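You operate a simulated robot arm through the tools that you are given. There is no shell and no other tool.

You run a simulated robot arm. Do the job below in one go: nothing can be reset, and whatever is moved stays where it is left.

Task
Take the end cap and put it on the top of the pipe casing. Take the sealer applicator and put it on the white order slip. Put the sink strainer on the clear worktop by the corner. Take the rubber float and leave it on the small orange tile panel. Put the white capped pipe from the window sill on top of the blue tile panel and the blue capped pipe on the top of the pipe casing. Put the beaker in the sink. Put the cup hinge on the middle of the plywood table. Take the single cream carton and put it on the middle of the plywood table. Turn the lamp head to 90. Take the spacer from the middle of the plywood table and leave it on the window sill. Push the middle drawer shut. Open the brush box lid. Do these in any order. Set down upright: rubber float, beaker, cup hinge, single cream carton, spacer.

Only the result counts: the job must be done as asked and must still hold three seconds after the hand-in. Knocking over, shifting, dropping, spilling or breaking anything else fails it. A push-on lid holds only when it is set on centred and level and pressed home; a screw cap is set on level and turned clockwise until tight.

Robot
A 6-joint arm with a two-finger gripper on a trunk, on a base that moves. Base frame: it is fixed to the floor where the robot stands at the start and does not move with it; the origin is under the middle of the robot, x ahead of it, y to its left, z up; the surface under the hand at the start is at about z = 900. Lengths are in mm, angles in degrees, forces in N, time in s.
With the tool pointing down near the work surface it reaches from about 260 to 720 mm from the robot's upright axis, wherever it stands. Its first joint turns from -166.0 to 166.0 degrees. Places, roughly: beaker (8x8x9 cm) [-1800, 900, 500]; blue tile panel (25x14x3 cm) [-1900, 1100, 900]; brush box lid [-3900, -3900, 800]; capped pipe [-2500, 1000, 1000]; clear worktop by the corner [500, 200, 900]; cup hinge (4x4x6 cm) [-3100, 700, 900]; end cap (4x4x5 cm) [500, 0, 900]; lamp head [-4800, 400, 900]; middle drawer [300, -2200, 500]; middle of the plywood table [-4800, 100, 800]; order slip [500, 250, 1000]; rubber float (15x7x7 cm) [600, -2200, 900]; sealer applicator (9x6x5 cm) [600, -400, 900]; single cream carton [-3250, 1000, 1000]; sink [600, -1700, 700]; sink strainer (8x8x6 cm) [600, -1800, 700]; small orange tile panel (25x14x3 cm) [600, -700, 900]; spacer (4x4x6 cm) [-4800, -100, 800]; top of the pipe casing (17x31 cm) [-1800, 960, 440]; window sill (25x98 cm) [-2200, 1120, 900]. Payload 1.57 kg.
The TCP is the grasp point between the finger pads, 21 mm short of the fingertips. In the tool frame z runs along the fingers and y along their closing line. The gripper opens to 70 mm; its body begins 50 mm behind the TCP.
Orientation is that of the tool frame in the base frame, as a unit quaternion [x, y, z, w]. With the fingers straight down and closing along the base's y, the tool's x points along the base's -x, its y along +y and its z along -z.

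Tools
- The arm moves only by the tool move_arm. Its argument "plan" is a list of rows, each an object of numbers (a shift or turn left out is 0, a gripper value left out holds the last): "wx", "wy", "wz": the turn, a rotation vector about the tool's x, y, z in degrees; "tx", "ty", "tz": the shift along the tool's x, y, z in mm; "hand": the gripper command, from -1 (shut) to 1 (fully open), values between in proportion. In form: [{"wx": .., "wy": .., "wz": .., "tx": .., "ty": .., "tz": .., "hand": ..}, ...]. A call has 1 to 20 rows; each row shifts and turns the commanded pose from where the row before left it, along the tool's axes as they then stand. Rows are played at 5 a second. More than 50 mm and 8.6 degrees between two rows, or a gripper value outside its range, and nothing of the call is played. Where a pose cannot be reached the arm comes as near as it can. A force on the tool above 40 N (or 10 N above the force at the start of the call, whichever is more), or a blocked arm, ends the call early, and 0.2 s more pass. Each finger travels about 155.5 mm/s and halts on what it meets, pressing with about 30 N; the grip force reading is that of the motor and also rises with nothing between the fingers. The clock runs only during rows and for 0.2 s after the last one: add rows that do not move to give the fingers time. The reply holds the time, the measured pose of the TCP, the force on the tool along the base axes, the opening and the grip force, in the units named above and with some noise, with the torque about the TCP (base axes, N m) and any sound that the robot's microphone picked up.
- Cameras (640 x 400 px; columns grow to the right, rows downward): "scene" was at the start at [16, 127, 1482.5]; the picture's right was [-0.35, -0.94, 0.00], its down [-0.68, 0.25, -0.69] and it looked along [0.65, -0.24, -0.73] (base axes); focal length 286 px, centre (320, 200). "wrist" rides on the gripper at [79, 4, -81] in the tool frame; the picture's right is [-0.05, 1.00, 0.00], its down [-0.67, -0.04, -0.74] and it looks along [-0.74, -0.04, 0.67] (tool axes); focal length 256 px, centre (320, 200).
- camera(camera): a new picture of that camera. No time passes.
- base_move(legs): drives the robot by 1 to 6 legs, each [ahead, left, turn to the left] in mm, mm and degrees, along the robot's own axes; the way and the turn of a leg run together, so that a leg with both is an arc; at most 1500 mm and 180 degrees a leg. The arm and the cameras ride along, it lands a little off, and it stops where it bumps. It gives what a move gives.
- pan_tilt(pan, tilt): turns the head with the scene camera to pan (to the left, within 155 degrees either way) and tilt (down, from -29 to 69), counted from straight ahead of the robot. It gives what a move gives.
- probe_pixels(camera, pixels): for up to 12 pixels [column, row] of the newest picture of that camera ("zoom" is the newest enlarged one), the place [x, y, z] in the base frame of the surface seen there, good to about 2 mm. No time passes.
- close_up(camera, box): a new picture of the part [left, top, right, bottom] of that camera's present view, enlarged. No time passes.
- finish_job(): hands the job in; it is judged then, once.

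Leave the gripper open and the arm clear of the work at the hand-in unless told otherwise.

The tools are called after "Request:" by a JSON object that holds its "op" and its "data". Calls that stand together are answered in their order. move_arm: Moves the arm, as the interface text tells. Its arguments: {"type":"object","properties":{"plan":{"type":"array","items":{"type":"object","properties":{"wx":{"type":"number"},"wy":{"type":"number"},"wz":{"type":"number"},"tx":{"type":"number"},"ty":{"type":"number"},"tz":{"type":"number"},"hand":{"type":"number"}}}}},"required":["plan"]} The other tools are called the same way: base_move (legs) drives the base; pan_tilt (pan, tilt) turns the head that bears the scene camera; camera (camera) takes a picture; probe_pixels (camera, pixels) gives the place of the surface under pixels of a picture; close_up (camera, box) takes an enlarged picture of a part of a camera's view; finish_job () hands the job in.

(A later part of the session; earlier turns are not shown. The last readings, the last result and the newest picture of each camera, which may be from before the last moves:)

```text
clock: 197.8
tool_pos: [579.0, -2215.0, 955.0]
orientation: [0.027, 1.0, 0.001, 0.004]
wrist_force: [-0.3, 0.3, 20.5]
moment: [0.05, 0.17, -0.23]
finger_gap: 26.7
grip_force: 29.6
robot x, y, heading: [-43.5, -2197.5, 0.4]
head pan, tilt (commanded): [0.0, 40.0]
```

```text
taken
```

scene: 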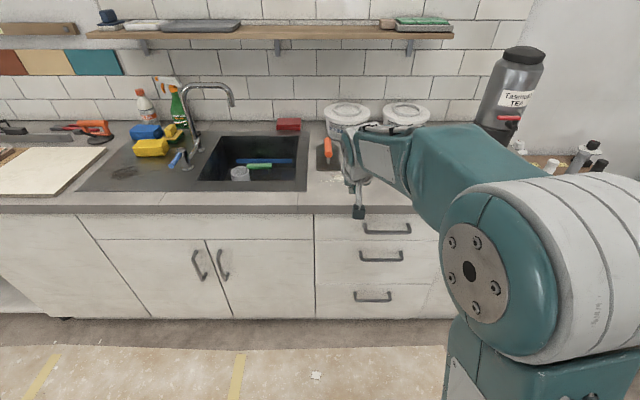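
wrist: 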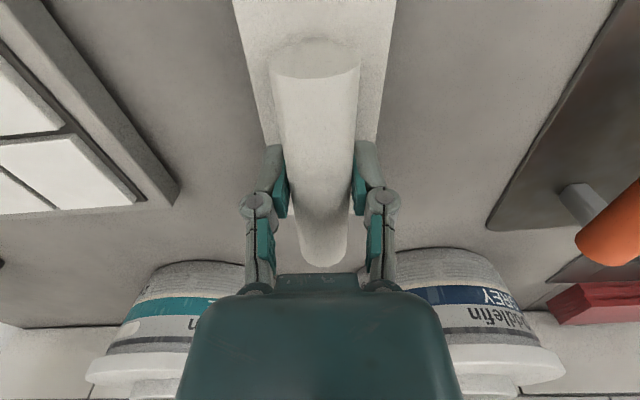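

Gripped the handle (26.7 mm). Lifting 150 mm, then drive back, left 1500 mm, and forward toward the orange panel.

Request:
{"op": "move_arm", "data": {"plan": [{"tz": -15}, {"tz": -35}, {"tz": -40}, {"tz": -40}, {"tz": -20}, {}]}}

Request:
{"op": "base_move", "data": {"legs": [[-350, 0, 0], [0, 1480, 0]]}}

Request:
{"op": "pan_tilt", "data": {"pan": 10, "tilt": 40}}

Request:
{"op": "camera", "data": {"camera": "scene"}}

Request:
{"op": "camera", "data": {"camera": "wrist"}}

```text
clock: 199.2
tool_pos: [577.9, -2216.3, 1101.4]
orientation: [0.026, 1.0, 0.001, 0.001]
wrist_force: [-0.3, -0.7, -3.0]
moment: [-0.02, 0.0, 0.02]
finger_gap: 26.5
grip_force: 30.0
robot x, y, heading: [-42.5, -2199.7, 0.4]
head pan, tilt (commanded): [0.0, 40.0]
```

```text
clock: 208.7
tool_pos: [197.0, -671.3, 1100.6]
orientation: [0.009, 1.0, 0.001, 0.0]
wrist_force: [0.3, 0.4, -1.9]
moment: [0.0, -0.01, -0.02]
finger_gap: 26.2
grip_force: 29.9
robot x, y, heading: [-423.2, -673.1, 2.1]
head pan, tilt (commanded): [0.0, 40.0]
```

```text
clock: 209.4
tool_pos: [196.0, -671.0, 1102.7]
orientation: [0.01, 1.0, 0.0, 0.001]
wrist_force: [-0.5, 0.2, -3.1]
moment: [0.01, -0.01, 0.0]
finger_gap: 26.7
grip_force: 29.8
robot x, y, heading: [-423.6, -677.2, 2.1]
head pan, tilt (commanded): [10.0, 40.0]
```

```text
taken
```

scene: 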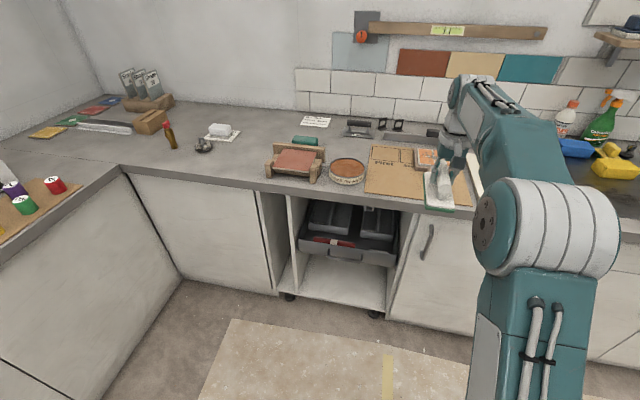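

```text
taken
```

wrist: 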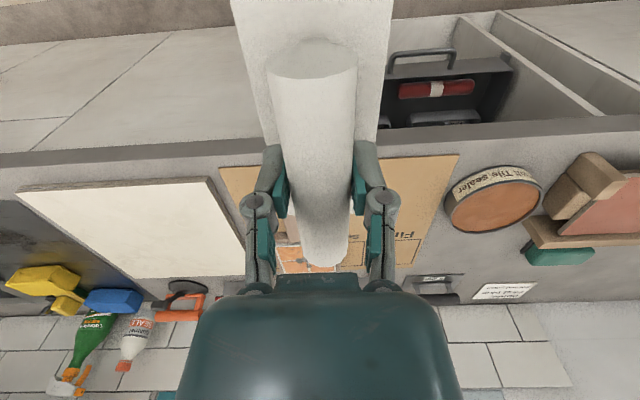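

Driving forward 330 mm with a −2° heading fix, then looking at the panel.

Request:
{"op": "base_move", "data": {"legs": [[330, 0, -2]]}}

Request:
{"op": "pan_tilt", "data": {"pan": -5, "tilt": 50}}

Request:
{"op": "camera", "data": {"camera": "scene"}}

Request:
{"op": "camera", "data": {"camera": "wrist"}}

```text
clock: 211.6
tool_pos: [524.4, -684.2, 1102.3]
orientation: [0.025, 1.0, 0.0, 0.001]
wrist_force: [0.4, -0.3, -2.5]
moment: [-0.05, 0.02, -0.01]
finger_gap: 26.7
grip_force: 29.8
robot x, y, heading: [-95.9, -668.8, 0.2]
head pan, tilt (commanded): [10.0, 40.0]
```

```text
clock: 212.3
tool_pos: [523.7, -685.5, 1102.2]
orientation: [0.025, 1.0, -0.001, 0.002]
wrist_force: [-0.5, -0.1, -2.4]
moment: [0.02, 0.0, 0.03]
finger_gap: 26.5
grip_force: 30.2
robot x, y, heading: [-95.3, -671.3, 0.2]
head pan, tilt (commanded): [-5.0, 50.0]
```

```text
taken
```

scene: 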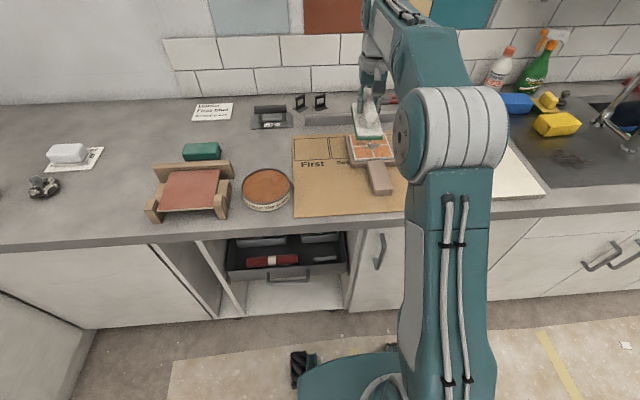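

```text
taken
```

wrist: 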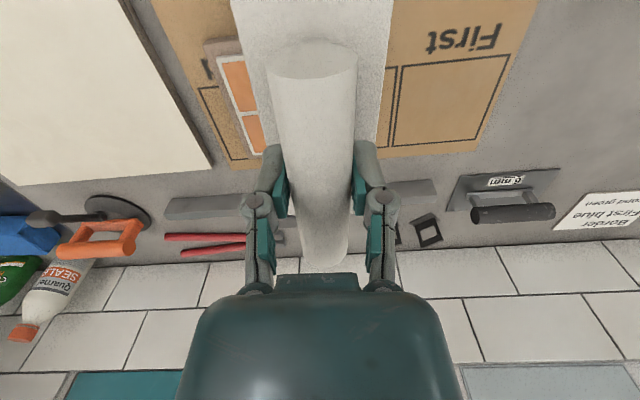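

Request:
{"op": "close_up", "data": {"camera": "scene", "box": [300, 90, 430, 215]}}

Request:
{"op": "probe_pixels", "data": {"camera": "scene", "pixels": [[349, 142], [352, 161], [393, 158], [390, 140], [370, 153], [378, 180], [371, 193], [391, 190], [370, 168], [382, 166]]}}

```text
3.20 times, centred on (365, 152) of scene
```

zoom: 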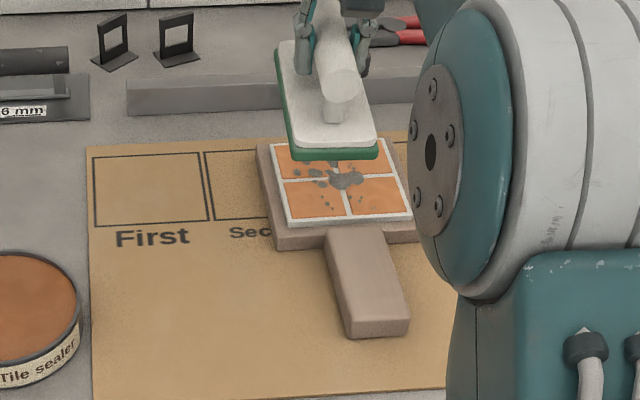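

```text
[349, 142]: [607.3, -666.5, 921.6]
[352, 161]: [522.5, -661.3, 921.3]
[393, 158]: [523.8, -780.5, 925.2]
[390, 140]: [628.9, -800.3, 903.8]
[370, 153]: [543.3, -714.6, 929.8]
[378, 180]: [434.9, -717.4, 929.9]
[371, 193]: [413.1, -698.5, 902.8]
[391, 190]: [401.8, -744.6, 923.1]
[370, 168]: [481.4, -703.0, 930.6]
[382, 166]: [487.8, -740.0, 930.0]
```

Request:
{"op": "probe_pixels", "data": {"camera": "zoom", "pixels": [[292, 222], [408, 212], [276, 145], [385, 148], [345, 218], [280, 190], [400, 185], [400, 325], [345, 325], [330, 235], [385, 235], [265, 150]]}}

```text
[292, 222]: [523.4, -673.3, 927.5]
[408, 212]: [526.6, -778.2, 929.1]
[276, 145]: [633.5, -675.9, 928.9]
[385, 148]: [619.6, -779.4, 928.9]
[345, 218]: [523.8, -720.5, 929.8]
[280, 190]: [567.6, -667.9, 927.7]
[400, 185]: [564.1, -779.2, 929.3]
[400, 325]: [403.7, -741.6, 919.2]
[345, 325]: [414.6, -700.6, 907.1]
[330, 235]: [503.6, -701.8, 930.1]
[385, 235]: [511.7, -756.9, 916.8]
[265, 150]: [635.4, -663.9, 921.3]
```

Tile face spans x 521–636, y −670…−782 at z≈929.5 (centre (578,−726)). Base forward 60 mm, then place the float centred there.

Request:
{"op": "base_move", "data": {"legs": [[60, 0, 0]]}}

```text
clock: 213.3
tool_pos: [583.5, -686.7, 1102.7]
orientation: [0.026, 1.0, 0.0, 0.002]
wrist_force: [0.5, -0.6, -2.9]
moment: [0.0, 0.0, 0.02]
finger_gap: 26.3
grip_force: 30.1
robot x, y, heading: [-35.0, -666.3, 0.3]
head pan, tilt (commanded): [-5.0, 50.0]
```

Request:
{"op": "move_arm", "data": {"plan": [{"tx": 3.3, "ty": -19.4}, {"tx": 3.3, "ty": -19.3}, {"tz": 30}, {"tz": 30}, {"tz": 25}, {"tz": 15}, {"tz": 8}, {}, {}]}}

Request:
{"op": "camera", "data": {"camera": "wrist"}}

Request:
{"op": "close_up", "data": {"camera": "scene", "box": [280, 90, 440, 230]}}

```text
clock: 215.3
tool_pos: [574.5, -723.8, 993.1]
orientation: [0.026, 1.0, 0.0, 0.002]
wrist_force: [0.1, -0.3, -1.2]
moment: [0.01, 0.01, -0.01]
finger_gap: 26.7
grip_force: 30.3
robot x, y, heading: [-37.3, -670.3, 0.5]
head pan, tilt (commanded): [-5.0, 50.0]
```

```text
taken
```

wrist: 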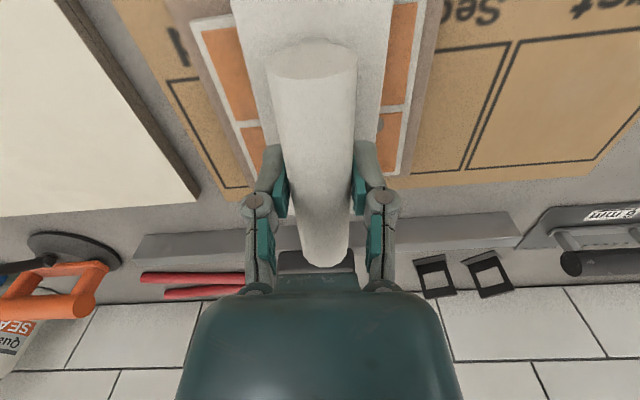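

```text
2.86 times, centred on (360, 160) of scene
```

zoom: 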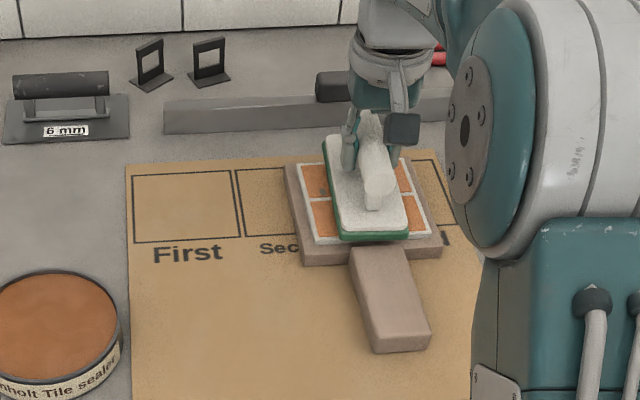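

Well centred. Lowering to contact.

Request:
{"op": "move_arm", "data": {"plan": [{"tz": 3}, {"tz": 2}, {"tz": 2}, {}, {}]}}

```text
clock: 216.5
tool_pos: [573.6, -723.2, 989.5]
orientation: [0.026, 1.0, 0.001, 0.002]
wrist_force: [-0.1, -0.4, -2.2]
moment: [0.0, 0.02, 0.01]
finger_gap: 26.5
grip_force: 29.8
robot x, y, heading: [-37.9, -668.3, 0.3]
head pan, tilt (commanded): [-5.0, 50.0]
```

Request:
{"op": "move_arm", "data": {"plan": [{"tz": 1.5}, {"tz": 1.5}, {}, {}]}}

```text
clock: 217.5
tool_pos: [573.5, -722.9, 986.0]
orientation: [0.026, 1.0, 0.001, 0.002]
wrist_force: [-2.3, 0.4, -0.5]
moment: [-0.01, -0.03, 0.0]
finger_gap: 26.6
grip_force: 30.1
robot x, y, heading: [-34.5, -665.5, 0.4]
head pan, tilt (commanded): [-5.0, 50.0]
```

Request:
{"op": "move_arm", "data": {"plan": [{"tz": 1.5}, {"tz": 1}, {}, {}]}}

```text
clock: 218.5
tool_pos: [574.3, -724.4, 985.7]
orientation: [0.026, 1.0, -0.001, 0.005]
wrist_force: [1.2, 0.2, 29.9]
moment: [0.01, 0.21, -0.02]
finger_gap: 26.2
grip_force: 30.1
robot x, y, heading: [-31.9, -666.0, 0.4]
head pan, tilt (commanded): [-5.0, 50.0]
```

Contact. Easing 0.7 mm, opening, and rising.

Request:
{"op": "move_arm", "data": {"plan": [{"tz": -0.7}, {"hand": 1}, {}, {}, {"tz": -20}, {"tz": -40}, {"tz": -40}, {"tz": -30}, {}]}}

Request:
{"op": "camera", "data": {"camera": "wrist"}}

Request:
{"op": "close_up", "data": {"camera": "scene", "box": [280, 90, 440, 230]}}

```text
clock: 220.5
tool_pos: [575.1, -722.6, 1113.0]
orientation: [0.026, 1.0, 0.001, 0.001]
wrist_force: [0.3, -0.1, 0.7]
moment: [0.02, 0.0, 0.02]
finger_gap: 70.0
grip_force: 0.0
robot x, y, heading: [-33.4, -665.2, 0.3]
head pan, tilt (commanded): [-5.0, 50.0]
```

```text
taken
```

wrist: 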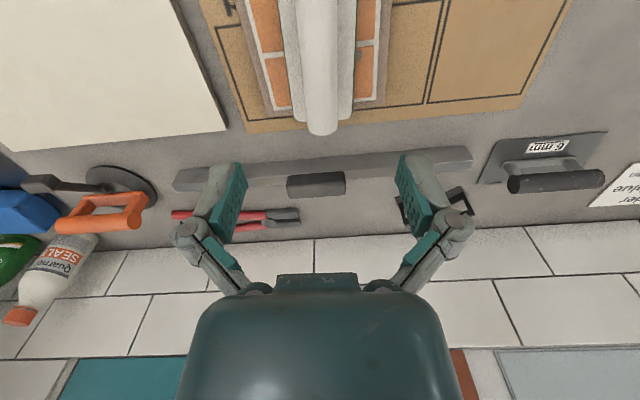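

```text
2.86 times, centred on (360, 160) of scene
```

zoom: 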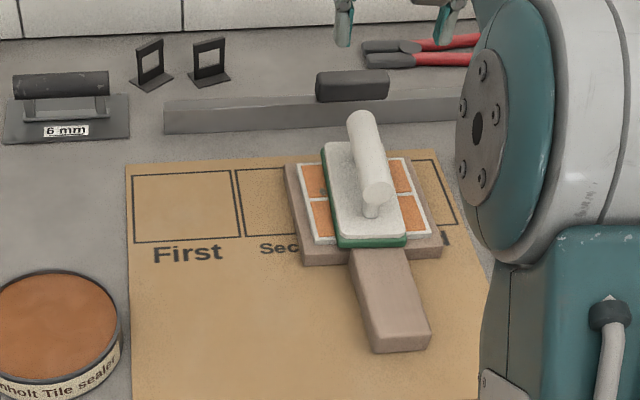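

The float sits on the tile panel. Kitchen side is done. Now to the window: retract the arm, back off 500, left 500, turn left 90°, then slide to x≈−1940.

Request:
{"op": "move_arm", "data": {"plan": [{"tx": 40}, {"tx": 40}, {"tx": 40}, {"tx": 40}, {"tx": 40}, {}]}}

Request:
{"op": "base_move", "data": {"legs": [[-500, 0, 0], [0, 500, 0], [0, 0, 90], [0, 1400, 0]]}}

Request:
{"op": "pan_tilt", "data": {"pan": 0, "tilt": 40}}

Request:
{"op": "camera", "data": {"camera": "scene"}}

```text
clock: 221.9
tool_pos: [372.8, -712.5, 1109.4]
orientation: [0.026, 1.0, 0.0, 0.002]
wrist_force: [-0.2, 0.7, -0.2]
moment: [0.01, 0.0, -0.02]
finger_gap: 69.9
grip_force: 0.1
robot x, y, heading: [-35.2, -664.7, -0.1]
head pan, tilt (commanded): [-5.0, 50.0]
```

```text
clock: 237.9
tool_pos: [-1916.0, 166.2, 1108.4]
orientation: [-0.706, 0.708, 0.002, 0.001]
wrist_force: [0.2, 0.0, 0.2]
moment: [-0.02, -0.01, -0.02]
finger_gap: 70.0
grip_force: 0.0
robot x, y, heading: [-1941.0, -243.5, 93.3]
head pan, tilt (commanded): [-5.0, 50.0]
```

```text
clock: 238.6
tool_pos: [-1917.0, 166.5, 1110.0]
orientation: [-0.706, 0.708, 0.002, 0.001]
wrist_force: [0.4, 0.4, 0.6]
moment: [0.0, 0.0, -0.01]
finger_gap: 69.7
grip_force: 0.0
robot x, y, heading: [-1938.7, -243.7, 93.2]
head pan, tilt (commanded): [0.0, 40.0]
```

```text
taken
```

scene: 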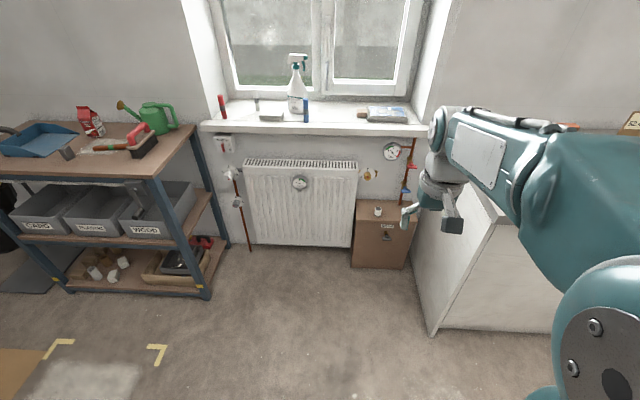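

I see the sill and casing. I'll drive to about (−2180,560) facing the window, a spot from which white pipe, blue pipe and blue panel are all in reach.

Request:
{"op": "base_move", "data": {"legs": [[0, 0, -3.2], [790, 230, 0]]}}

Request:
{"op": "pan_tilt", "data": {"pan": 5, "tilt": 45}}

Request:
{"op": "camera", "data": {"camera": "scene"}}

Request:
{"op": "camera", "data": {"camera": "wrist"}}

```text
clock: 243.4
tool_pos: [-2106.6, 957.7, 1110.9]
orientation: [-0.681, 0.733, 0.002, 0.001]
wrist_force: [0.0, -0.6, -1.2]
moment: [-0.02, 0.01, 0.01]
finger_gap: 69.8
grip_force: 0.0
robot x, y, heading: [-2158.3, 549.2, 89.0]
head pan, tilt (commanded): [0.0, 40.0]
```

```text
clock: 244.1
tool_pos: [-2107.2, 960.0, 1109.3]
orientation: [-0.68, 0.733, 0.001, 0.001]
wrist_force: [0.6, 0.6, -0.5]
moment: [0.0, -0.04, 0.01]
finger_gap: 69.9
grip_force: 0.1
robot x, y, heading: [-2161.8, 550.3, 89.1]
head pan, tilt (commanded): [5.0, 45.0]
```

```text
taken
```

scene: 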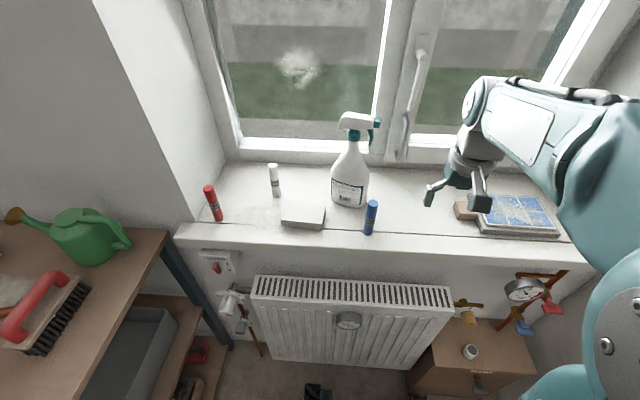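

```text
taken
```

wrist: 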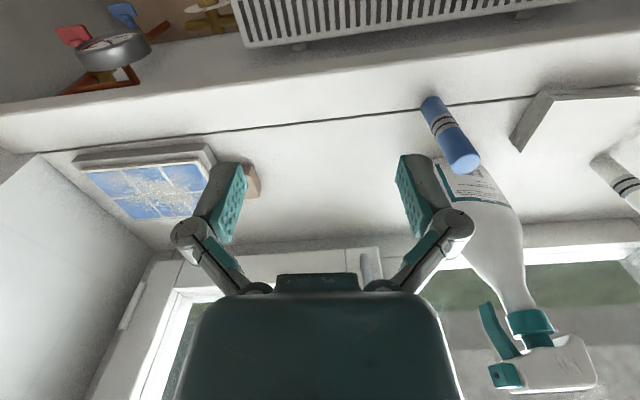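

Probing the pipes, panel and obstacles.

Request:
{"op": "probe_pixels", "data": {"camera": "scene", "pixels": [[273, 166], [275, 180], [276, 195], [372, 203], [370, 218], [368, 233], [350, 185], [357, 118], [303, 212], [212, 200], [463, 210], [300, 180]]}}

Request:
{"op": "close_up", "data": {"camera": "scene", "box": [190, 110, 410, 260]}}

Request:
{"op": "close_up", "data": {"camera": "scene", "box": [440, 150, 600, 260]}}

Request:
{"op": "probe_pixels", "data": {"camera": "zoom", "pixels": [[175, 195], [140, 310], [380, 190], [470, 330], [280, 270], [80, 240], [300, 215], [430, 310], [120, 235], [180, 300]]}}

```text
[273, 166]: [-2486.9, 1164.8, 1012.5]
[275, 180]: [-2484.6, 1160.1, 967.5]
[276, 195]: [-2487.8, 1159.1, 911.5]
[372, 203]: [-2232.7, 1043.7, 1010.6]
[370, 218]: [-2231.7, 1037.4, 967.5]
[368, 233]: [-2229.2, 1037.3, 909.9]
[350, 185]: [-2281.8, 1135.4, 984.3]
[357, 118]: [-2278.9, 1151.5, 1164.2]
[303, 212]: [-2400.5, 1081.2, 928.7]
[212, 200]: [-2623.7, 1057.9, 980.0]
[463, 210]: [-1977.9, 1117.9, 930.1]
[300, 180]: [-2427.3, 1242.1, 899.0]
```

```text
2.67 times, centred on (300, 185) of scene
```

zoom: 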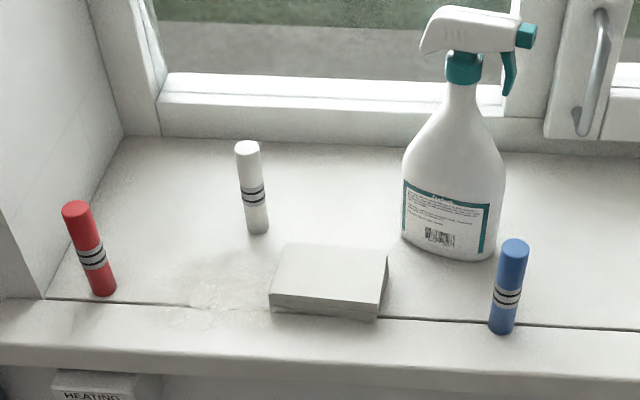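

```text
3.64 times, centred on (520, 205) of scene
```

zoom: 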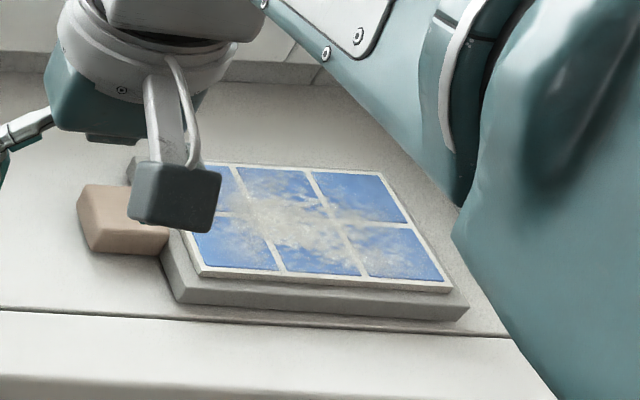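

```text
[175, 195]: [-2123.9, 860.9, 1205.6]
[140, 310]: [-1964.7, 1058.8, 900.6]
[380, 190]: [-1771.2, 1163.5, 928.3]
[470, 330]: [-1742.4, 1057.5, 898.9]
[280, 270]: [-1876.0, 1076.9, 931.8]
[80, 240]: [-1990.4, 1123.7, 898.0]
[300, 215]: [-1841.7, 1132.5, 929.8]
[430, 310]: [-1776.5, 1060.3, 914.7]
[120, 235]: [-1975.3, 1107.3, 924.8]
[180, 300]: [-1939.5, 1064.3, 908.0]
```

White pipe at (−2486,1162) top 1013; panel tile face z≈930 centred (−1843,1125). I'll move the base 60 mm forward to ease the reach, then bring the hand in front of the white pipe at y≈1000 and high, avoiding the bottle.

Request:
{"op": "base_move", "data": {"legs": [[60, 0, 1]]}}

```text
clock: 245.1
tool_pos: [-2088.0, 988.8, 1113.1]
orientation: [-0.676, 0.737, 0.005, 0.0]
wrist_force: [7.2, 0.8, -2.5]
moment: [-0.01, 0.54, 0.01]
finger_gap: 69.9
grip_force: 0.1
robot x, y, heading: [-2147.7, 587.1, 88.5]
head pan, tilt (commanded): [5.0, 45.0]
```

A force of 7 N showed up and the base stopped short — something may be touching. Looking.

Request:
{"op": "camera", "data": {"camera": "scene"}}

Request:
{"op": "camera", "data": {"camera": "wrist"}}

Request:
{"op": "move_arm", "data": {"plan": [{}]}}

```text
taken
```

scene: 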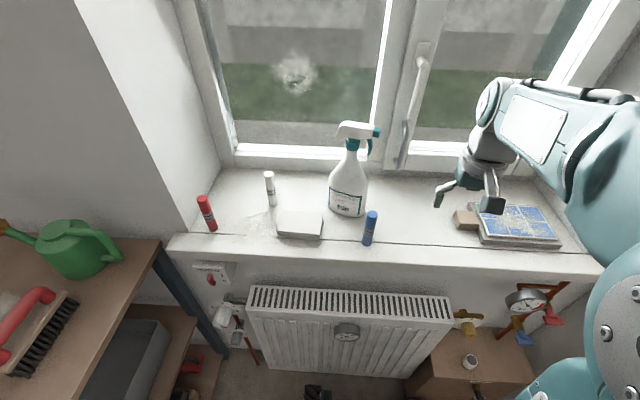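

```text
taken
```

wrist: 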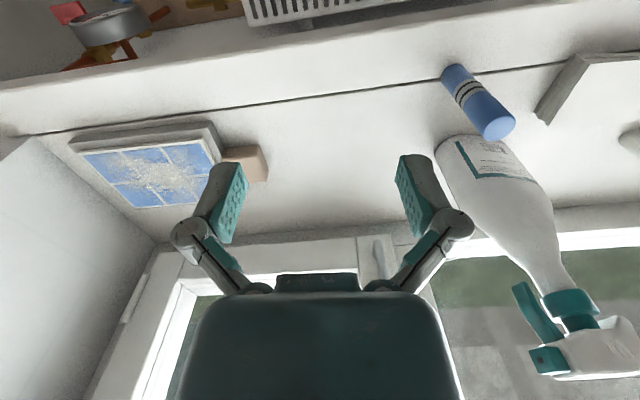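

```text
clock: 245.5
tool_pos: [-2073.5, 984.0, 1110.9]
orientation: [-0.674, 0.739, 0.006, -0.003]
wrist_force: [-0.4, 0.5, 0.8]
moment: [-0.02, 0.0, 0.01]
finger_gap: 69.8
grip_force: 0.1
robot x, y, heading: [-2151.7, 576.3, 88.4]
head pan, tilt (commanded): [5.0, 45.0]
```

The base touched something low at the front (casing or radiator), and eased back; the end cap still stands at (470,352). I'll slide left 60 mm with a small heading correction.

Request:
{"op": "base_move", "data": {"legs": [[-10, 60, 1.5]]}}

Request:
{"op": "close_up", "data": {"camera": "scene", "box": [400, 280, 560, 400]}}

```text
clock: 246.4
tool_pos: [-2141.0, 982.7, 1107.5]
orientation: [-0.685, 0.728, 0.008, -0.007]
wrist_force: [-1.5, 0.2, -0.2]
moment: [0.04, -0.08, -0.01]
finger_gap: 70.0
grip_force: 0.0
robot x, y, heading: [-2213.3, 572.5, 90.1]
head pan, tilt (commanded): [5.0, 45.0]
```

```text
3.33 times, centred on (480, 340) of scene
```

zoom: 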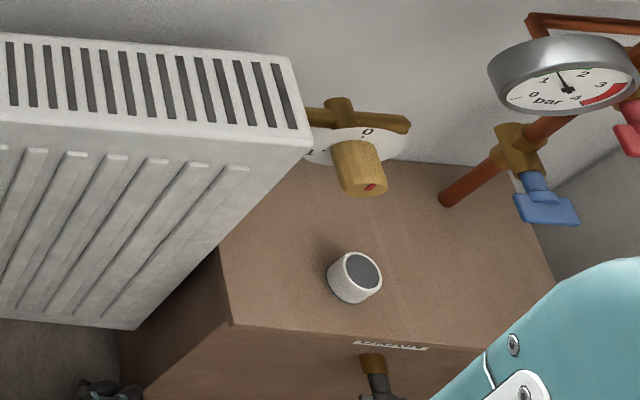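

Casing and end cap unmoved. Moving the hand left in front of the white pipe (y≈1000), then look.

Request:
{"op": "move_arm", "data": {"plan": [{"wx": 1.2}, {"ty": 38.3, "tx": 0.4}, {"ty": 38.3, "tx": 0.4}, {"ty": 38.3, "tx": 0.4}, {"ty": 38.3, "tx": 0.4}, {"ty": 38.3, "tx": 0.4}, {"ty": 38.3, "tx": 0.4}, {"ty": 38.3, "tx": 0.4}, {"ty": 38.3, "tx": 0.4}, {"ty": 38.3, "tx": 0.5}, {}]}}

Request:
{"op": "camera", "data": {"camera": "wrist"}}

Request:
{"op": "camera", "data": {"camera": "scene"}}

```text
clock: 248.8
tool_pos: [-2489.2, 999.9, 1107.6]
orientation: [-0.685, 0.729, -0.002, 0.002]
wrist_force: [1.4, 0.5, 0.0]
moment: [0.03, 0.02, 0.01]
finger_gap: 69.9
grip_force: 0.0
robot x, y, heading: [-2210.1, 574.0, 90.1]
head pan, tilt (commanded): [5.0, 45.0]
```

```text
taken
```

wrist: 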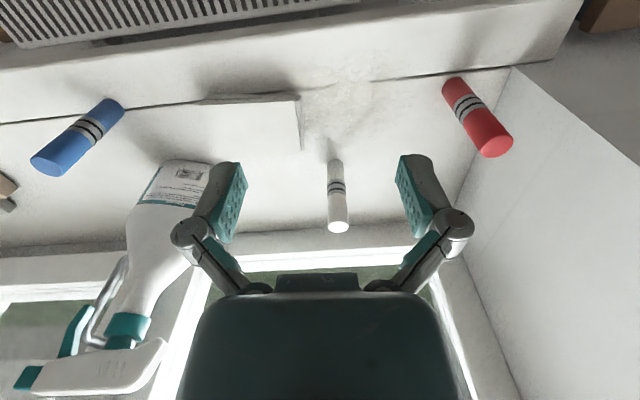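

```text
taken
```

scene: 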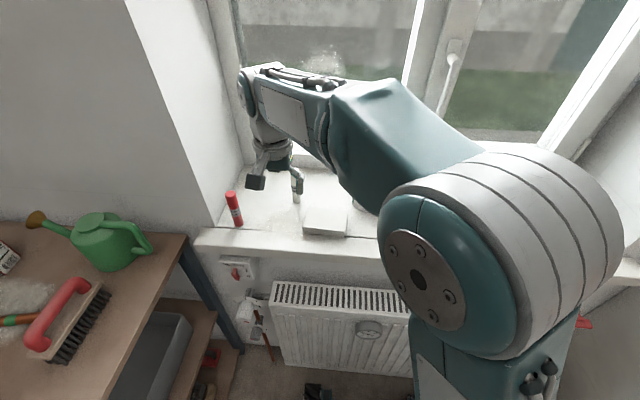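

Probing the white pipe's top (338,226) and base.

Request:
{"op": "probe_pixels", "data": {"camera": "wrist", "pixels": [[338, 227], [329, 222], [348, 222], [336, 195], [334, 165], [228, 175], [200, 210]]}}

```text
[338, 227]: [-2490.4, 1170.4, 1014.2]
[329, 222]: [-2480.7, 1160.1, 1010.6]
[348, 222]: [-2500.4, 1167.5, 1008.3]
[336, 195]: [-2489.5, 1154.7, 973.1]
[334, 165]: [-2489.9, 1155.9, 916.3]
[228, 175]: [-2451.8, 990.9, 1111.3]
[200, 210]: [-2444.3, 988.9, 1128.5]
```

Pipe axis ≈(−2490,1167), top 1014. Extending over it, then descending to z≈978.

Request:
{"op": "move_arm", "data": {"plan": [{"tx": -33.2, "ty": 2.2}, {"tx": -33.2, "ty": 2.2}, {"tx": -33.2, "ty": 2.2}, {"tx": -33.2, "ty": 2.1}, {"tx": -33.2, "ty": 2.1}, {}, {}]}}

Request:
{"op": "camera", "data": {"camera": "wrist"}}

```text
clock: 250.4
tool_pos: [-2487.0, 1167.1, 1107.7]
orientation: [-0.685, 0.728, -0.001, 0.002]
wrist_force: [0.5, -0.4, 0.5]
moment: [-0.02, 0.0, 0.0]
finger_gap: 69.7
grip_force: 0.1
robot x, y, heading: [-2207.8, 574.6, 90.5]
head pan, tilt (commanded): [5.0, 45.0]
```

```text
taken
```

wrist: 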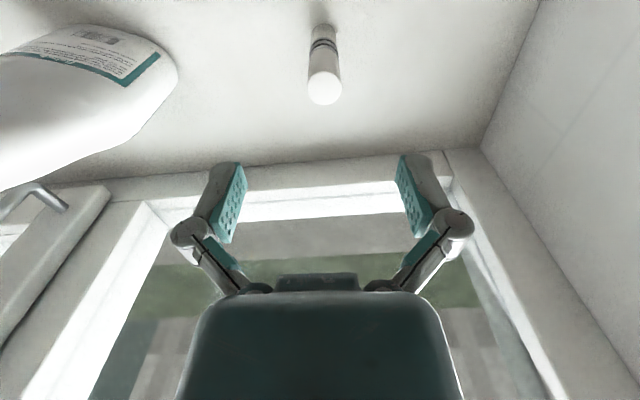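

Pipe top at (325,88), 3 mm to the right. Centre and descend 130 mm, then close.

Request:
{"op": "move_arm", "data": {"plan": [{"ty": 3}, {"tz": 40}, {"tz": 40}, {"tz": 30}, {"tz": 20}, {}, {"hand": -1}, {}, {}, {}]}}

Request:
{"op": "camera", "data": {"camera": "wrist"}}

```text
clock: 252.6
tool_pos: [-2491.4, 1165.7, 977.2]
orientation: [-0.685, 0.728, 0.001, 0.003]
wrist_force: [2.5, -1.2, 19.0]
moment: [0.12, -0.05, -0.02]
finger_gap: 23.7
grip_force: 30.2
robot x, y, heading: [-2211.8, 570.3, 90.5]
head pan, tilt (commanded): [5.0, 45.0]
```

```text
taken
```

wrist: 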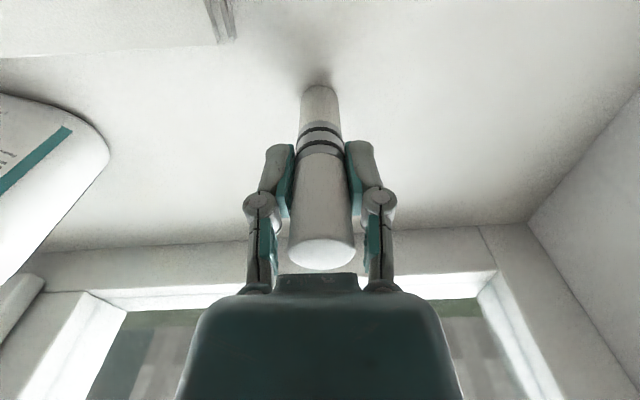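

Gripped (23.7 mm). Lift 130, pull back 160 to y≈1005.

Request:
{"op": "move_arm", "data": {"plan": [{"tz": -20}, {"tz": -35}, {"tz": -40}, {"tz": -35}, {"tx": 40}, {"tx": 40}, {"tx": 40}, {"tx": 40}, {}]}}

Request:
{"op": "move_arm", "data": {"plan": [{"ty": -38, "tx": -1}, {"ty": -38, "tx": -1}, {"ty": -38, "tx": -1}, {"ty": -38, "tx": -1}, {"ty": -38, "tx": -1}, {"ty": -38, "tx": -1}, {"ty": -38, "tx": -1}, {"ty": -38, "tx": -1}, {"ty": -38, "tx": -1}, {"ty": -38, "tx": -1}, {"ty": -38, "tx": -1}, {"ty": -38, "tx": -1}, {"ty": -38, "tx": -1}, {"ty": -38, "tx": -1}, {"ty": -38, "tx": -1}, {"ty": -38, "tx": -1}, {}]}}

Request:
{"op": "camera", "data": {"camera": "wrist"}}

Request:
{"op": "camera", "data": {"camera": "scene"}}

```text
clock: 254.6
tool_pos: [-2501.7, 1008.0, 1106.1]
orientation: [-0.685, 0.729, 0.0, 0.002]
wrist_force: [0.0, -0.3, -1.0]
moment: [-0.02, 0.01, 0.0]
finger_gap: 23.8
grip_force: 30.4
robot x, y, heading: [-2209.5, 577.5, 90.2]
head pan, tilt (commanded): [5.0, 45.0]
```

```text
clock: 258.2
tool_pos: [-1893.3, 985.4, 1107.1]
orientation: [-0.685, 0.728, -0.001, 0.002]
wrist_force: [-0.3, -0.1, -0.9]
moment: [-0.01, -0.01, 0.0]
finger_gap: 23.8
grip_force: 30.1
robot x, y, heading: [-2208.3, 576.7, 90.4]
head pan, tilt (commanded): [5.0, 45.0]
```

```text
taken
```

wrist: 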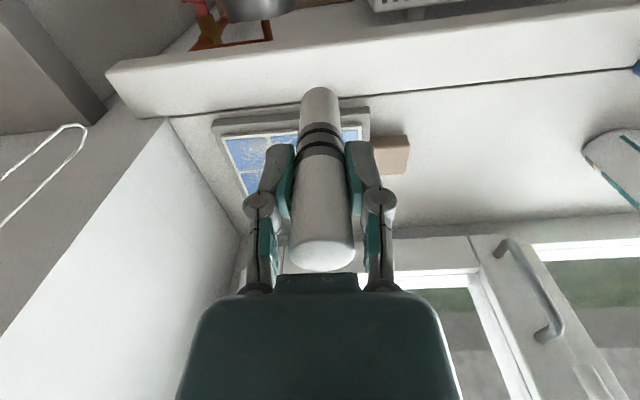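

```text
taken
```

scene: 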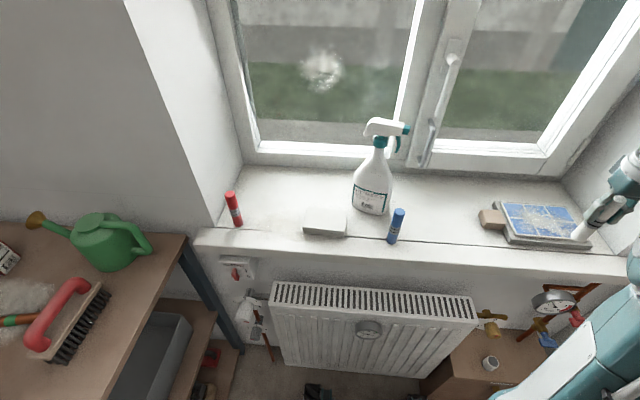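

Now over to the panel centre (−1850,1120).

Request:
{"op": "move_arm", "data": {"plan": [{"tx": -34.2, "ty": -8.8}, {"tx": -34.2, "ty": -8.8}, {"tx": -34.2, "ty": -8.8}, {"tx": -34.2, "ty": -8.8}, {}, {}]}}

Request:
{"op": "camera", "data": {"camera": "wrist"}}

Request:
{"op": "pan_tilt", "data": {"pan": -30, "tilt": 40}}

Request:
{"op": "camera", "data": {"camera": "scene"}}

```text
clock: 259.6
tool_pos: [-1852.6, 1120.6, 1109.9]
orientation: [-0.685, 0.728, 0.0, 0.002]
wrist_force: [0.1, 0.3, -1.6]
moment: [0.01, 0.01, 0.0]
finger_gap: 23.8
grip_force: 30.3
robot x, y, heading: [-2210.2, 574.6, 90.1]
head pan, tilt (commanded): [5.0, 45.0]
```

```text
taken
```

wrist: 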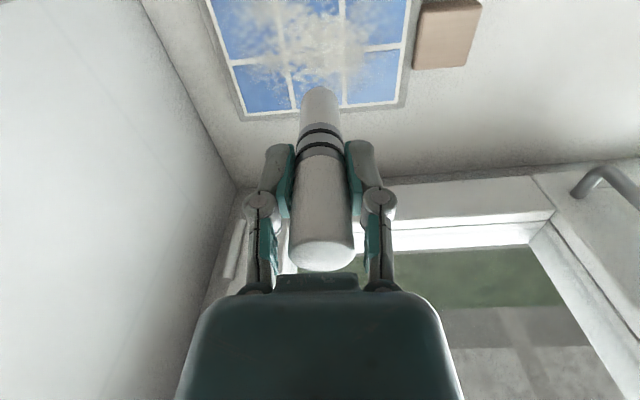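

```text
clock: 260.6
tool_pos: [-1852.4, 1120.6, 1108.7]
orientation: [-0.685, 0.728, -0.002, 0.002]
wrist_force: [0.9, 0.2, -1.1]
moment: [0.04, 0.02, -0.01]
finger_gap: 24.0
grip_force: 30.3
robot x, y, heading: [-2207.9, 577.9, 90.1]
head pan, tilt (commanded): [-30.0, 40.0]
```

```text
taken
```

scene: 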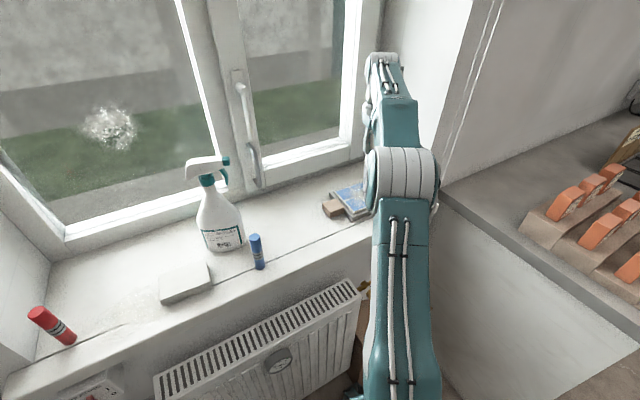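

Lowering: 90 mm then small steps to contact (expected at z≈1008).

Request:
{"op": "move_arm", "data": {"plan": [{"tz": 30}, {"tz": 30}, {"tz": 20}, {"tz": 10}, {"tz": 4}, {}, {}]}}

```text
clock: 262.2
tool_pos: [-1849.6, 1122.4, 1014.2]
orientation: [-0.686, 0.728, -0.001, 0.002]
wrist_force: [-0.3, -1.1, -0.4]
moment: [0.01, -0.01, -0.01]
finger_gap: 23.7
grip_force: 30.5
robot x, y, heading: [-2208.8, 574.0, 90.3]
head pan, tilt (commanded): [-30.0, 40.0]
```

Request:
{"op": "move_arm", "data": {"plan": [{"tz": 2}, {"tz": 2}, {"tz": 1}, {}, {}]}}

```text
clock: 263.4
tool_pos: [-1850.2, 1121.1, 1009.4]
orientation: [-0.685, 0.728, -0.001, 0.002]
wrist_force: [0.2, -0.3, -0.5]
moment: [-0.01, -0.01, 0.03]
finger_gap: 23.7
grip_force: 29.9
robot x, y, heading: [-2209.6, 573.2, 90.2]
head pan, tilt (commanded): [-30.0, 40.0]
```

Request:
{"op": "move_arm", "data": {"plan": [{"tz": 1}, {"tz": 1}, {"tz": 1}, {}, {}]}}

```text
clock: 264.6
tool_pos: [-1848.5, 1121.9, 1007.4]
orientation: [-0.685, 0.728, -0.001, 0.003]
wrist_force: [0.1, -2.6, 7.5]
moment: [-0.15, 0.07, -0.02]
finger_gap: 23.7
grip_force: 29.9
robot x, y, heading: [-2210.9, 577.0, 90.0]
head pan, tilt (commanded): [-30.0, 40.0]
```

Contact 7.5 N, hand level. Opening gently and rising straight up.

Request:
{"op": "move_arm", "data": {"plan": [{"hand": -0.2}, {"hand": 0.2}, {"hand": 0.6}, {}, {"tz": -20}, {"tz": -40}, {"tz": -40}, {"tz": -20}, {}]}}

Request:
{"op": "camera", "data": {"camera": "wrist"}}

```text
clock: 266.6
tool_pos: [-1851.4, 1120.2, 1125.8]
orientation: [-0.685, 0.728, -0.001, 0.002]
wrist_force: [-0.6, 1.2, 0.3]
moment: [-0.01, 0.01, 0.0]
finger_gap: 56.0
grip_force: 0.1
robot x, y, heading: [-2206.2, 571.8, 90.1]
head pan, tilt (commanded): [-30.0, 40.0]
```

```text
taken
```

wrist: 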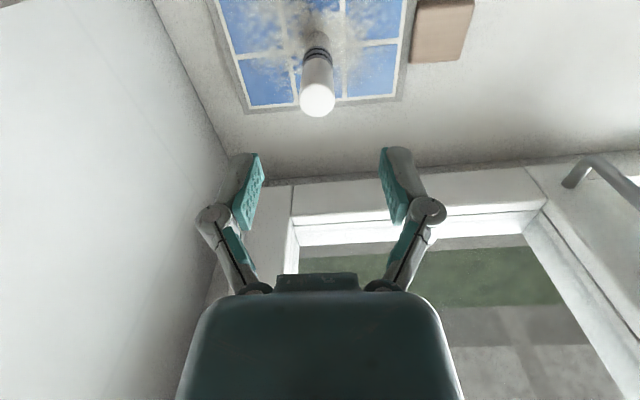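

White pipe stands on the blue panel. Next the blue pipe: retract to y≈990, move left to x≈−2231.

Request:
{"op": "move_arm", "data": {"plan": [{"tx": 43, "hand": 1}, {"tx": 43}, {"tx": 43}, {"ty": 38, "tx": 1}, {"ty": 38, "tx": 1}, {"ty": 38, "tx": 1}, {"ty": 38, "tx": 1}, {"ty": 38, "tx": 1}, {"ty": 38, "tx": 1}, {"ty": 38, "tx": 1}, {"ty": 38, "tx": 1}, {"ty": 38, "tx": 1}, {"ty": 30, "tx": 1}, {}]}}

Request:
{"op": "camera", "data": {"camera": "wrist"}}

```text
clock: 269.6
tool_pos: [-2228.7, 1004.0, 1124.8]
orientation: [-0.685, 0.728, -0.001, 0.002]
wrist_force: [-0.2, 0.1, -0.6]
moment: [-0.02, 0.0, -0.02]
finger_gap: 69.7
grip_force: 0.0
robot x, y, heading: [-2205.8, 575.0, 90.3]
head pan, tilt (commanded): [-30.0, 40.0]
```

```text
taken
```

wrist: 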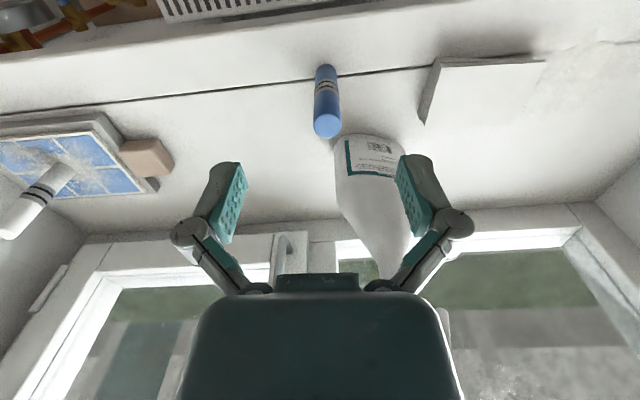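

Request:
{"op": "probe_pixels", "data": {"camera": "wrist", "pixels": [[327, 128], [318, 122], [338, 122], [326, 100], [326, 70], [350, 140], [372, 200]]}}

```text
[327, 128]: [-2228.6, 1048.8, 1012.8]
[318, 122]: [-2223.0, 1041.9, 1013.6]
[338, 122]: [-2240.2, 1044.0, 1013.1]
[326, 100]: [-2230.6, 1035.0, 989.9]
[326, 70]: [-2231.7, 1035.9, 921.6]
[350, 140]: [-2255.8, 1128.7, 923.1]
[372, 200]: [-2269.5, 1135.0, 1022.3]
```

Blue pipe axis ≈(−2231,1047). I'll grip it with the hand pitched 20° so that at the casing the wrist stays clear of the valve handles. Tilting, then moving above it.

Request:
{"op": "move_arm", "data": {"plan": [{"wy": -6.667}, {"wy": -6.667}, {"wy": -6.666}, {"tx": -14.3, "ty": 2.5, "tz": 23.9}, {"tx": -14.4, "ty": 2.4, "tz": 23.8}, {}, {}]}}

Request:
{"op": "camera", "data": {"camera": "wrist"}}

```text
clock: 271.2
tool_pos: [-2230.4, 1048.1, 1091.3]
orientation: [-0.675, 0.716, 0.119, 0.129]
wrist_force: [-0.7, -0.2, -0.2]
moment: [-0.02, -0.01, 0.03]
finger_gap: 70.1
grip_force: 0.0
robot x, y, heading: [-2208.5, 575.2, 89.9]
head pan, tilt (commanded): [-30.0, 40.0]
```

```text
taken
```

wrist: 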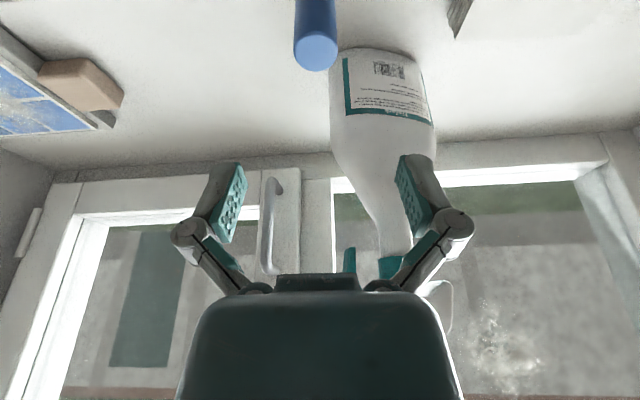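

Descending 113 mm around the pipe and closing.

Request:
{"op": "move_arm", "data": {"plan": [{"tx": 13, "tz": 35.3}, {"tx": 13, "tz": 35.3}, {"tx": 13, "tz": 35.3}, {}, {"hand": -1}, {}, {}, {}]}}

Request:
{"op": "camera", "data": {"camera": "wrist"}}

```text
clock: 273.0
tool_pos: [-2232.6, 1046.1, 977.0]
orientation: [-0.675, 0.716, 0.119, 0.129]
wrist_force: [0.1, 0.8, 8.5]
moment: [0.19, 0.06, -0.04]
finger_gap: 23.6
grip_force: 30.0
robot x, y, heading: [-2208.8, 576.2, 90.0]
head pan, tilt (commanded): [-30.0, 40.0]
```

```text
taken
```

wrist: 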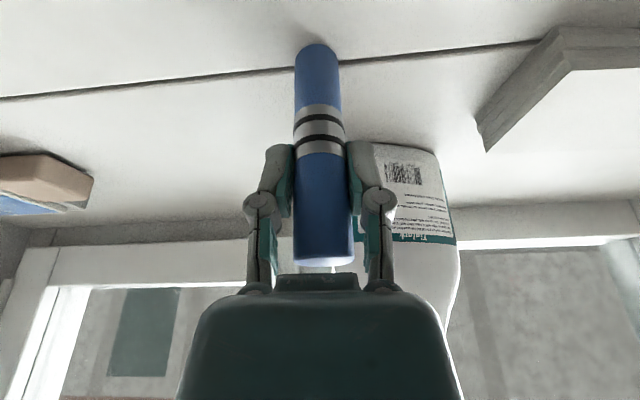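

Gripped. Lift 75, retract, then drive the base back 310 and right 266 to face the casing.

Request:
{"op": "move_arm", "data": {"plan": [{"tx": -6.5, "tz": -17.7}, {"tx": -13, "tz": -35.3}, {"tx": -6.5, "tz": -17.7}, {"tx": 30.5, "tz": -11}, {"tx": 30.5, "tz": -11}, {"tx": 30.5, "tz": -11}, {"tx": 30.5, "tz": -11}, {}]}}

Request:
{"op": "base_move", "data": {"legs": [[-310, -266, 0]]}}

Request:
{"op": "pan_tilt", "data": {"pan": -5, "tilt": 55}}

Request:
{"op": "camera", "data": {"camera": "scene"}}

```text
clock: 274.8
tool_pos: [-2241.1, 918.3, 1052.7]
orientation: [-0.675, 0.717, 0.118, 0.128]
wrist_force: [0.0, -0.2, -0.5]
moment: [0.01, 0.06, 0.03]
finger_gap: 23.5
grip_force: 29.6
robot x, y, heading: [-2207.8, 573.0, 89.8]
head pan, tilt (commanded): [-30.0, 40.0]
```

```text
clock: 277.4
tool_pos: [-1977.1, 604.0, 1053.0]
orientation: [-0.674, 0.718, 0.117, 0.131]
wrist_force: [-0.5, -0.6, -1.0]
moment: [0.01, 0.02, 0.0]
finger_gap: 23.7
grip_force: 30.5
robot x, y, heading: [-1944.8, 259.9, 89.8]
head pan, tilt (commanded): [-30.0, 40.0]
```

```text
clock: 278.3
tool_pos: [-1975.5, 604.0, 1052.7]
orientation: [-0.674, 0.718, 0.118, 0.129]
wrist_force: [0.0, -0.2, -0.8]
moment: [-0.01, 0.04, -0.01]
finger_gap: 24.1
grip_force: 30.1
robot x, y, heading: [-1942.7, 261.0, 89.9]
head pan, tilt (commanded): [-5.0, 55.0]
```

```text
taken
```

scene: 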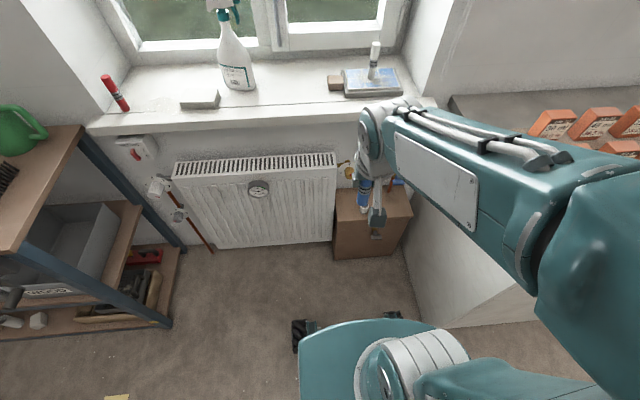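

White pipe is still standing. Moving the blue pipe to (−1780,905) at this height first.

Request:
{"op": "move_arm", "data": {"plan": [{"tx": -32.6, "ty": -19.6, "tz": 12}, {"tx": -32.6, "ty": -19.6, "tz": 12}, {"tx": -32.6, "ty": -19.6, "tz": 12}, {"tx": -32.6, "ty": -19.6, "tz": 12}, {"tx": -32.6, "ty": -19.6, "tz": 12}, {"tx": -32.6, "ty": -19.6, "tz": 12}, {"tx": -32.6, "ty": -19.6, "tz": 12}, {"tx": -32.6, "ty": -19.6, "tz": 12}, {"tx": -32.6, "ty": -19.6, "tz": 12}, {}]}}

Request:
{"op": "move_arm", "data": {"plan": [{"tx": 12.9, "tz": 35.1}, {"tx": 12.9, "tz": 35.1}, {"tx": 12.9, "tz": 35.1}, {"tx": 12.9, "tz": 35.1}, {"tx": 12.9, "tz": 35.1}, {"tx": 12.9, "tz": 35.1}, {"tx": 12.9, "tz": 35.1}, {"tx": 12.9, "tz": 35.1}, {}]}}

Request:
{"op": "camera", "data": {"camera": "wrist"}}

Request:
{"op": "camera", "data": {"camera": "scene"}}

```text
clock: 280.5
tool_pos: [-1778.0, 905.3, 1050.0]
orientation: [-0.674, 0.718, 0.118, 0.128]
wrist_force: [1.0, -0.3, -0.8]
moment: [-0.01, 0.05, 0.0]
finger_gap: 23.9
grip_force: 29.6
robot x, y, heading: [-1943.4, 263.2, 90.0]
head pan, tilt (commanded): [-5.0, 55.0]
```

```text
clock: 282.5
tool_pos: [-1779.2, 905.3, 750.2]
orientation: [-0.674, 0.718, 0.118, 0.129]
wrist_force: [-0.7, 0.7, -1.6]
moment: [0.01, 0.03, -0.01]
finger_gap: 23.8
grip_force: 29.6
robot x, y, heading: [-1944.0, 260.0, 90.1]
head pan, tilt (commanded): [-5.0, 55.0]
```

```text
taken
```

wrist: 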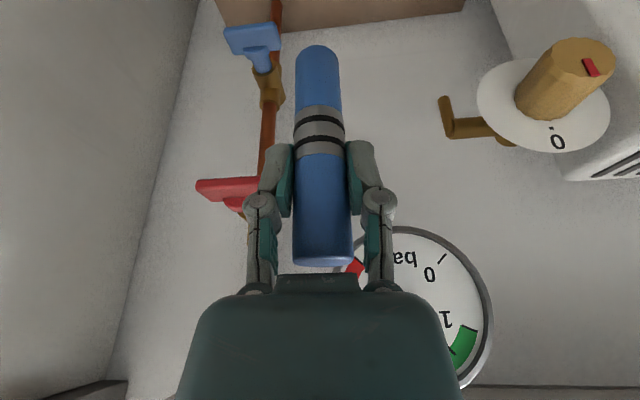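

```text
taken
```

scene: 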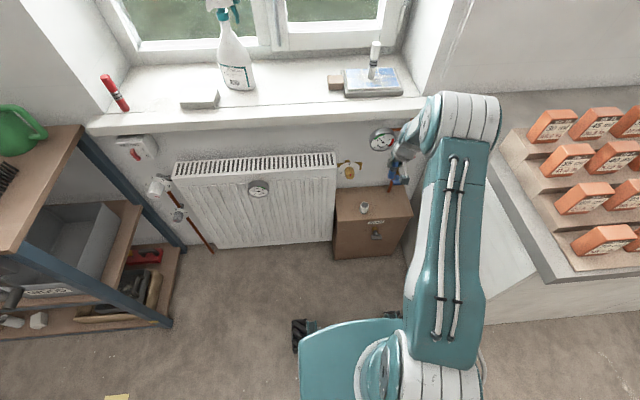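

Checking the elbow's clearance from the cartons on the right.

Request:
{"op": "probe_pixels", "data": {"camera": "scene", "pixels": [[490, 110], [470, 100], [490, 135], [530, 140], [548, 118], [470, 300], [363, 207], [365, 213]]}}

```text
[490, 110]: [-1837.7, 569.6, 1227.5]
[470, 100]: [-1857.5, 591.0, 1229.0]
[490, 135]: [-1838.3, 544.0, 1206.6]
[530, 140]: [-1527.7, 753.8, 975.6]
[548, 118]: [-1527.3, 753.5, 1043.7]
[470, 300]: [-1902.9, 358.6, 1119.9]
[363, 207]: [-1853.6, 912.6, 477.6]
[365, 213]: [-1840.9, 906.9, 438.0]
```

Elbow is well clear. Descending to z≈530.

Request:
{"op": "move_arm", "data": {"plan": [{"tx": 12.6, "tz": 34.4}, {"tx": 12.6, "tz": 34.4}, {"tx": 12.6, "tz": 34.4}, {"tx": 12.6, "tz": 34.4}, {"tx": 12.6, "tz": 34.4}, {"tx": 12.6, "tz": 34.4}, {}]}}

Request:
{"op": "camera", "data": {"camera": "wrist"}}

```text
clock: 284.1
tool_pos: [-1777.4, 904.4, 533.8]
orientation: [-0.673, 0.718, 0.119, 0.128]
wrist_force: [-0.4, 0.8, -1.1]
moment: [-0.01, -0.03, 0.0]
finger_gap: 24.0
grip_force: 30.3
robot x, y, heading: [-1942.0, 260.8, 89.8]
head pan, tilt (commanded): [-5.0, 55.0]
```

```text
taken
```

wrist: 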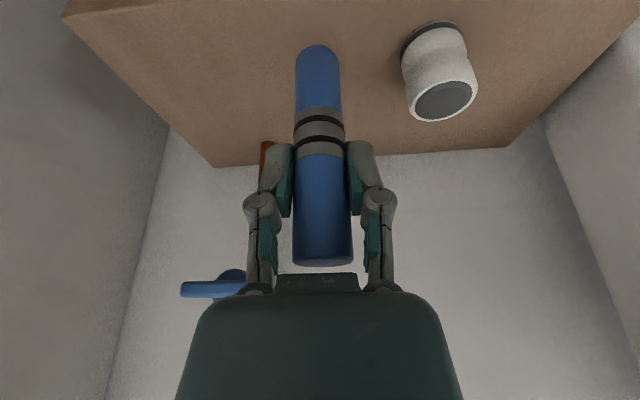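

Moving 18 mm forward, then lowering in steps to contact at ≈512.

Request:
{"op": "move_arm", "data": {"plan": [{"tx": -16.9, "ty": 1.1, "tz": 6.2}, {"tx": 4.5, "tz": 12.2}, {"tx": 1, "tz": 2.8}, {}, {}]}}

```text
clock: 285.3
tool_pos: [-1777.1, 922.2, 518.0]
orientation: [-0.674, 0.718, 0.118, 0.128]
wrist_force: [0.7, -0.2, -0.2]
moment: [-0.03, 0.01, 0.02]
finger_gap: 23.7
grip_force: 30.3
robot x, y, heading: [-1943.9, 261.9, 90.1]
head pan, tilt (commanded): [-5.0, 55.0]
```

Request:
{"op": "move_arm", "data": {"plan": [{"tx": 0.7, "tz": 1.9}, {"tx": 0.7, "tz": 1.9}, {"tx": 0.35, "tz": 0.95}, {}, {}]}}

```text
clock: 286.5
tool_pos: [-1776.3, 922.2, 512.3]
orientation: [-0.673, 0.719, 0.118, 0.129]
wrist_force: [-0.4, -1.6, -1.0]
moment: [0.02, -0.02, 0.01]
finger_gap: 23.7
grip_force: 30.0
robot x, y, heading: [-1942.5, 260.3, 89.7]
head pan, tilt (commanded): [-5.0, 55.0]
```

Request:
{"op": "move_arm", "data": {"plan": [{"tx": 0.35, "tz": 0.95}, {"tx": 0.35, "tz": 0.95}, {}, {}]}}

```text
clock: 287.5
tool_pos: [-1776.5, 924.4, 512.6]
orientation: [-0.674, 0.717, 0.119, 0.13]
wrist_force: [1.3, -0.9, 20.9]
moment: [-0.1, -0.01, 0.01]
finger_gap: 23.7
grip_force: 30.4
robot x, y, heading: [-1945.3, 262.8, 90.3]
head pan, tilt (commanded): [-5.0, 55.0]
```

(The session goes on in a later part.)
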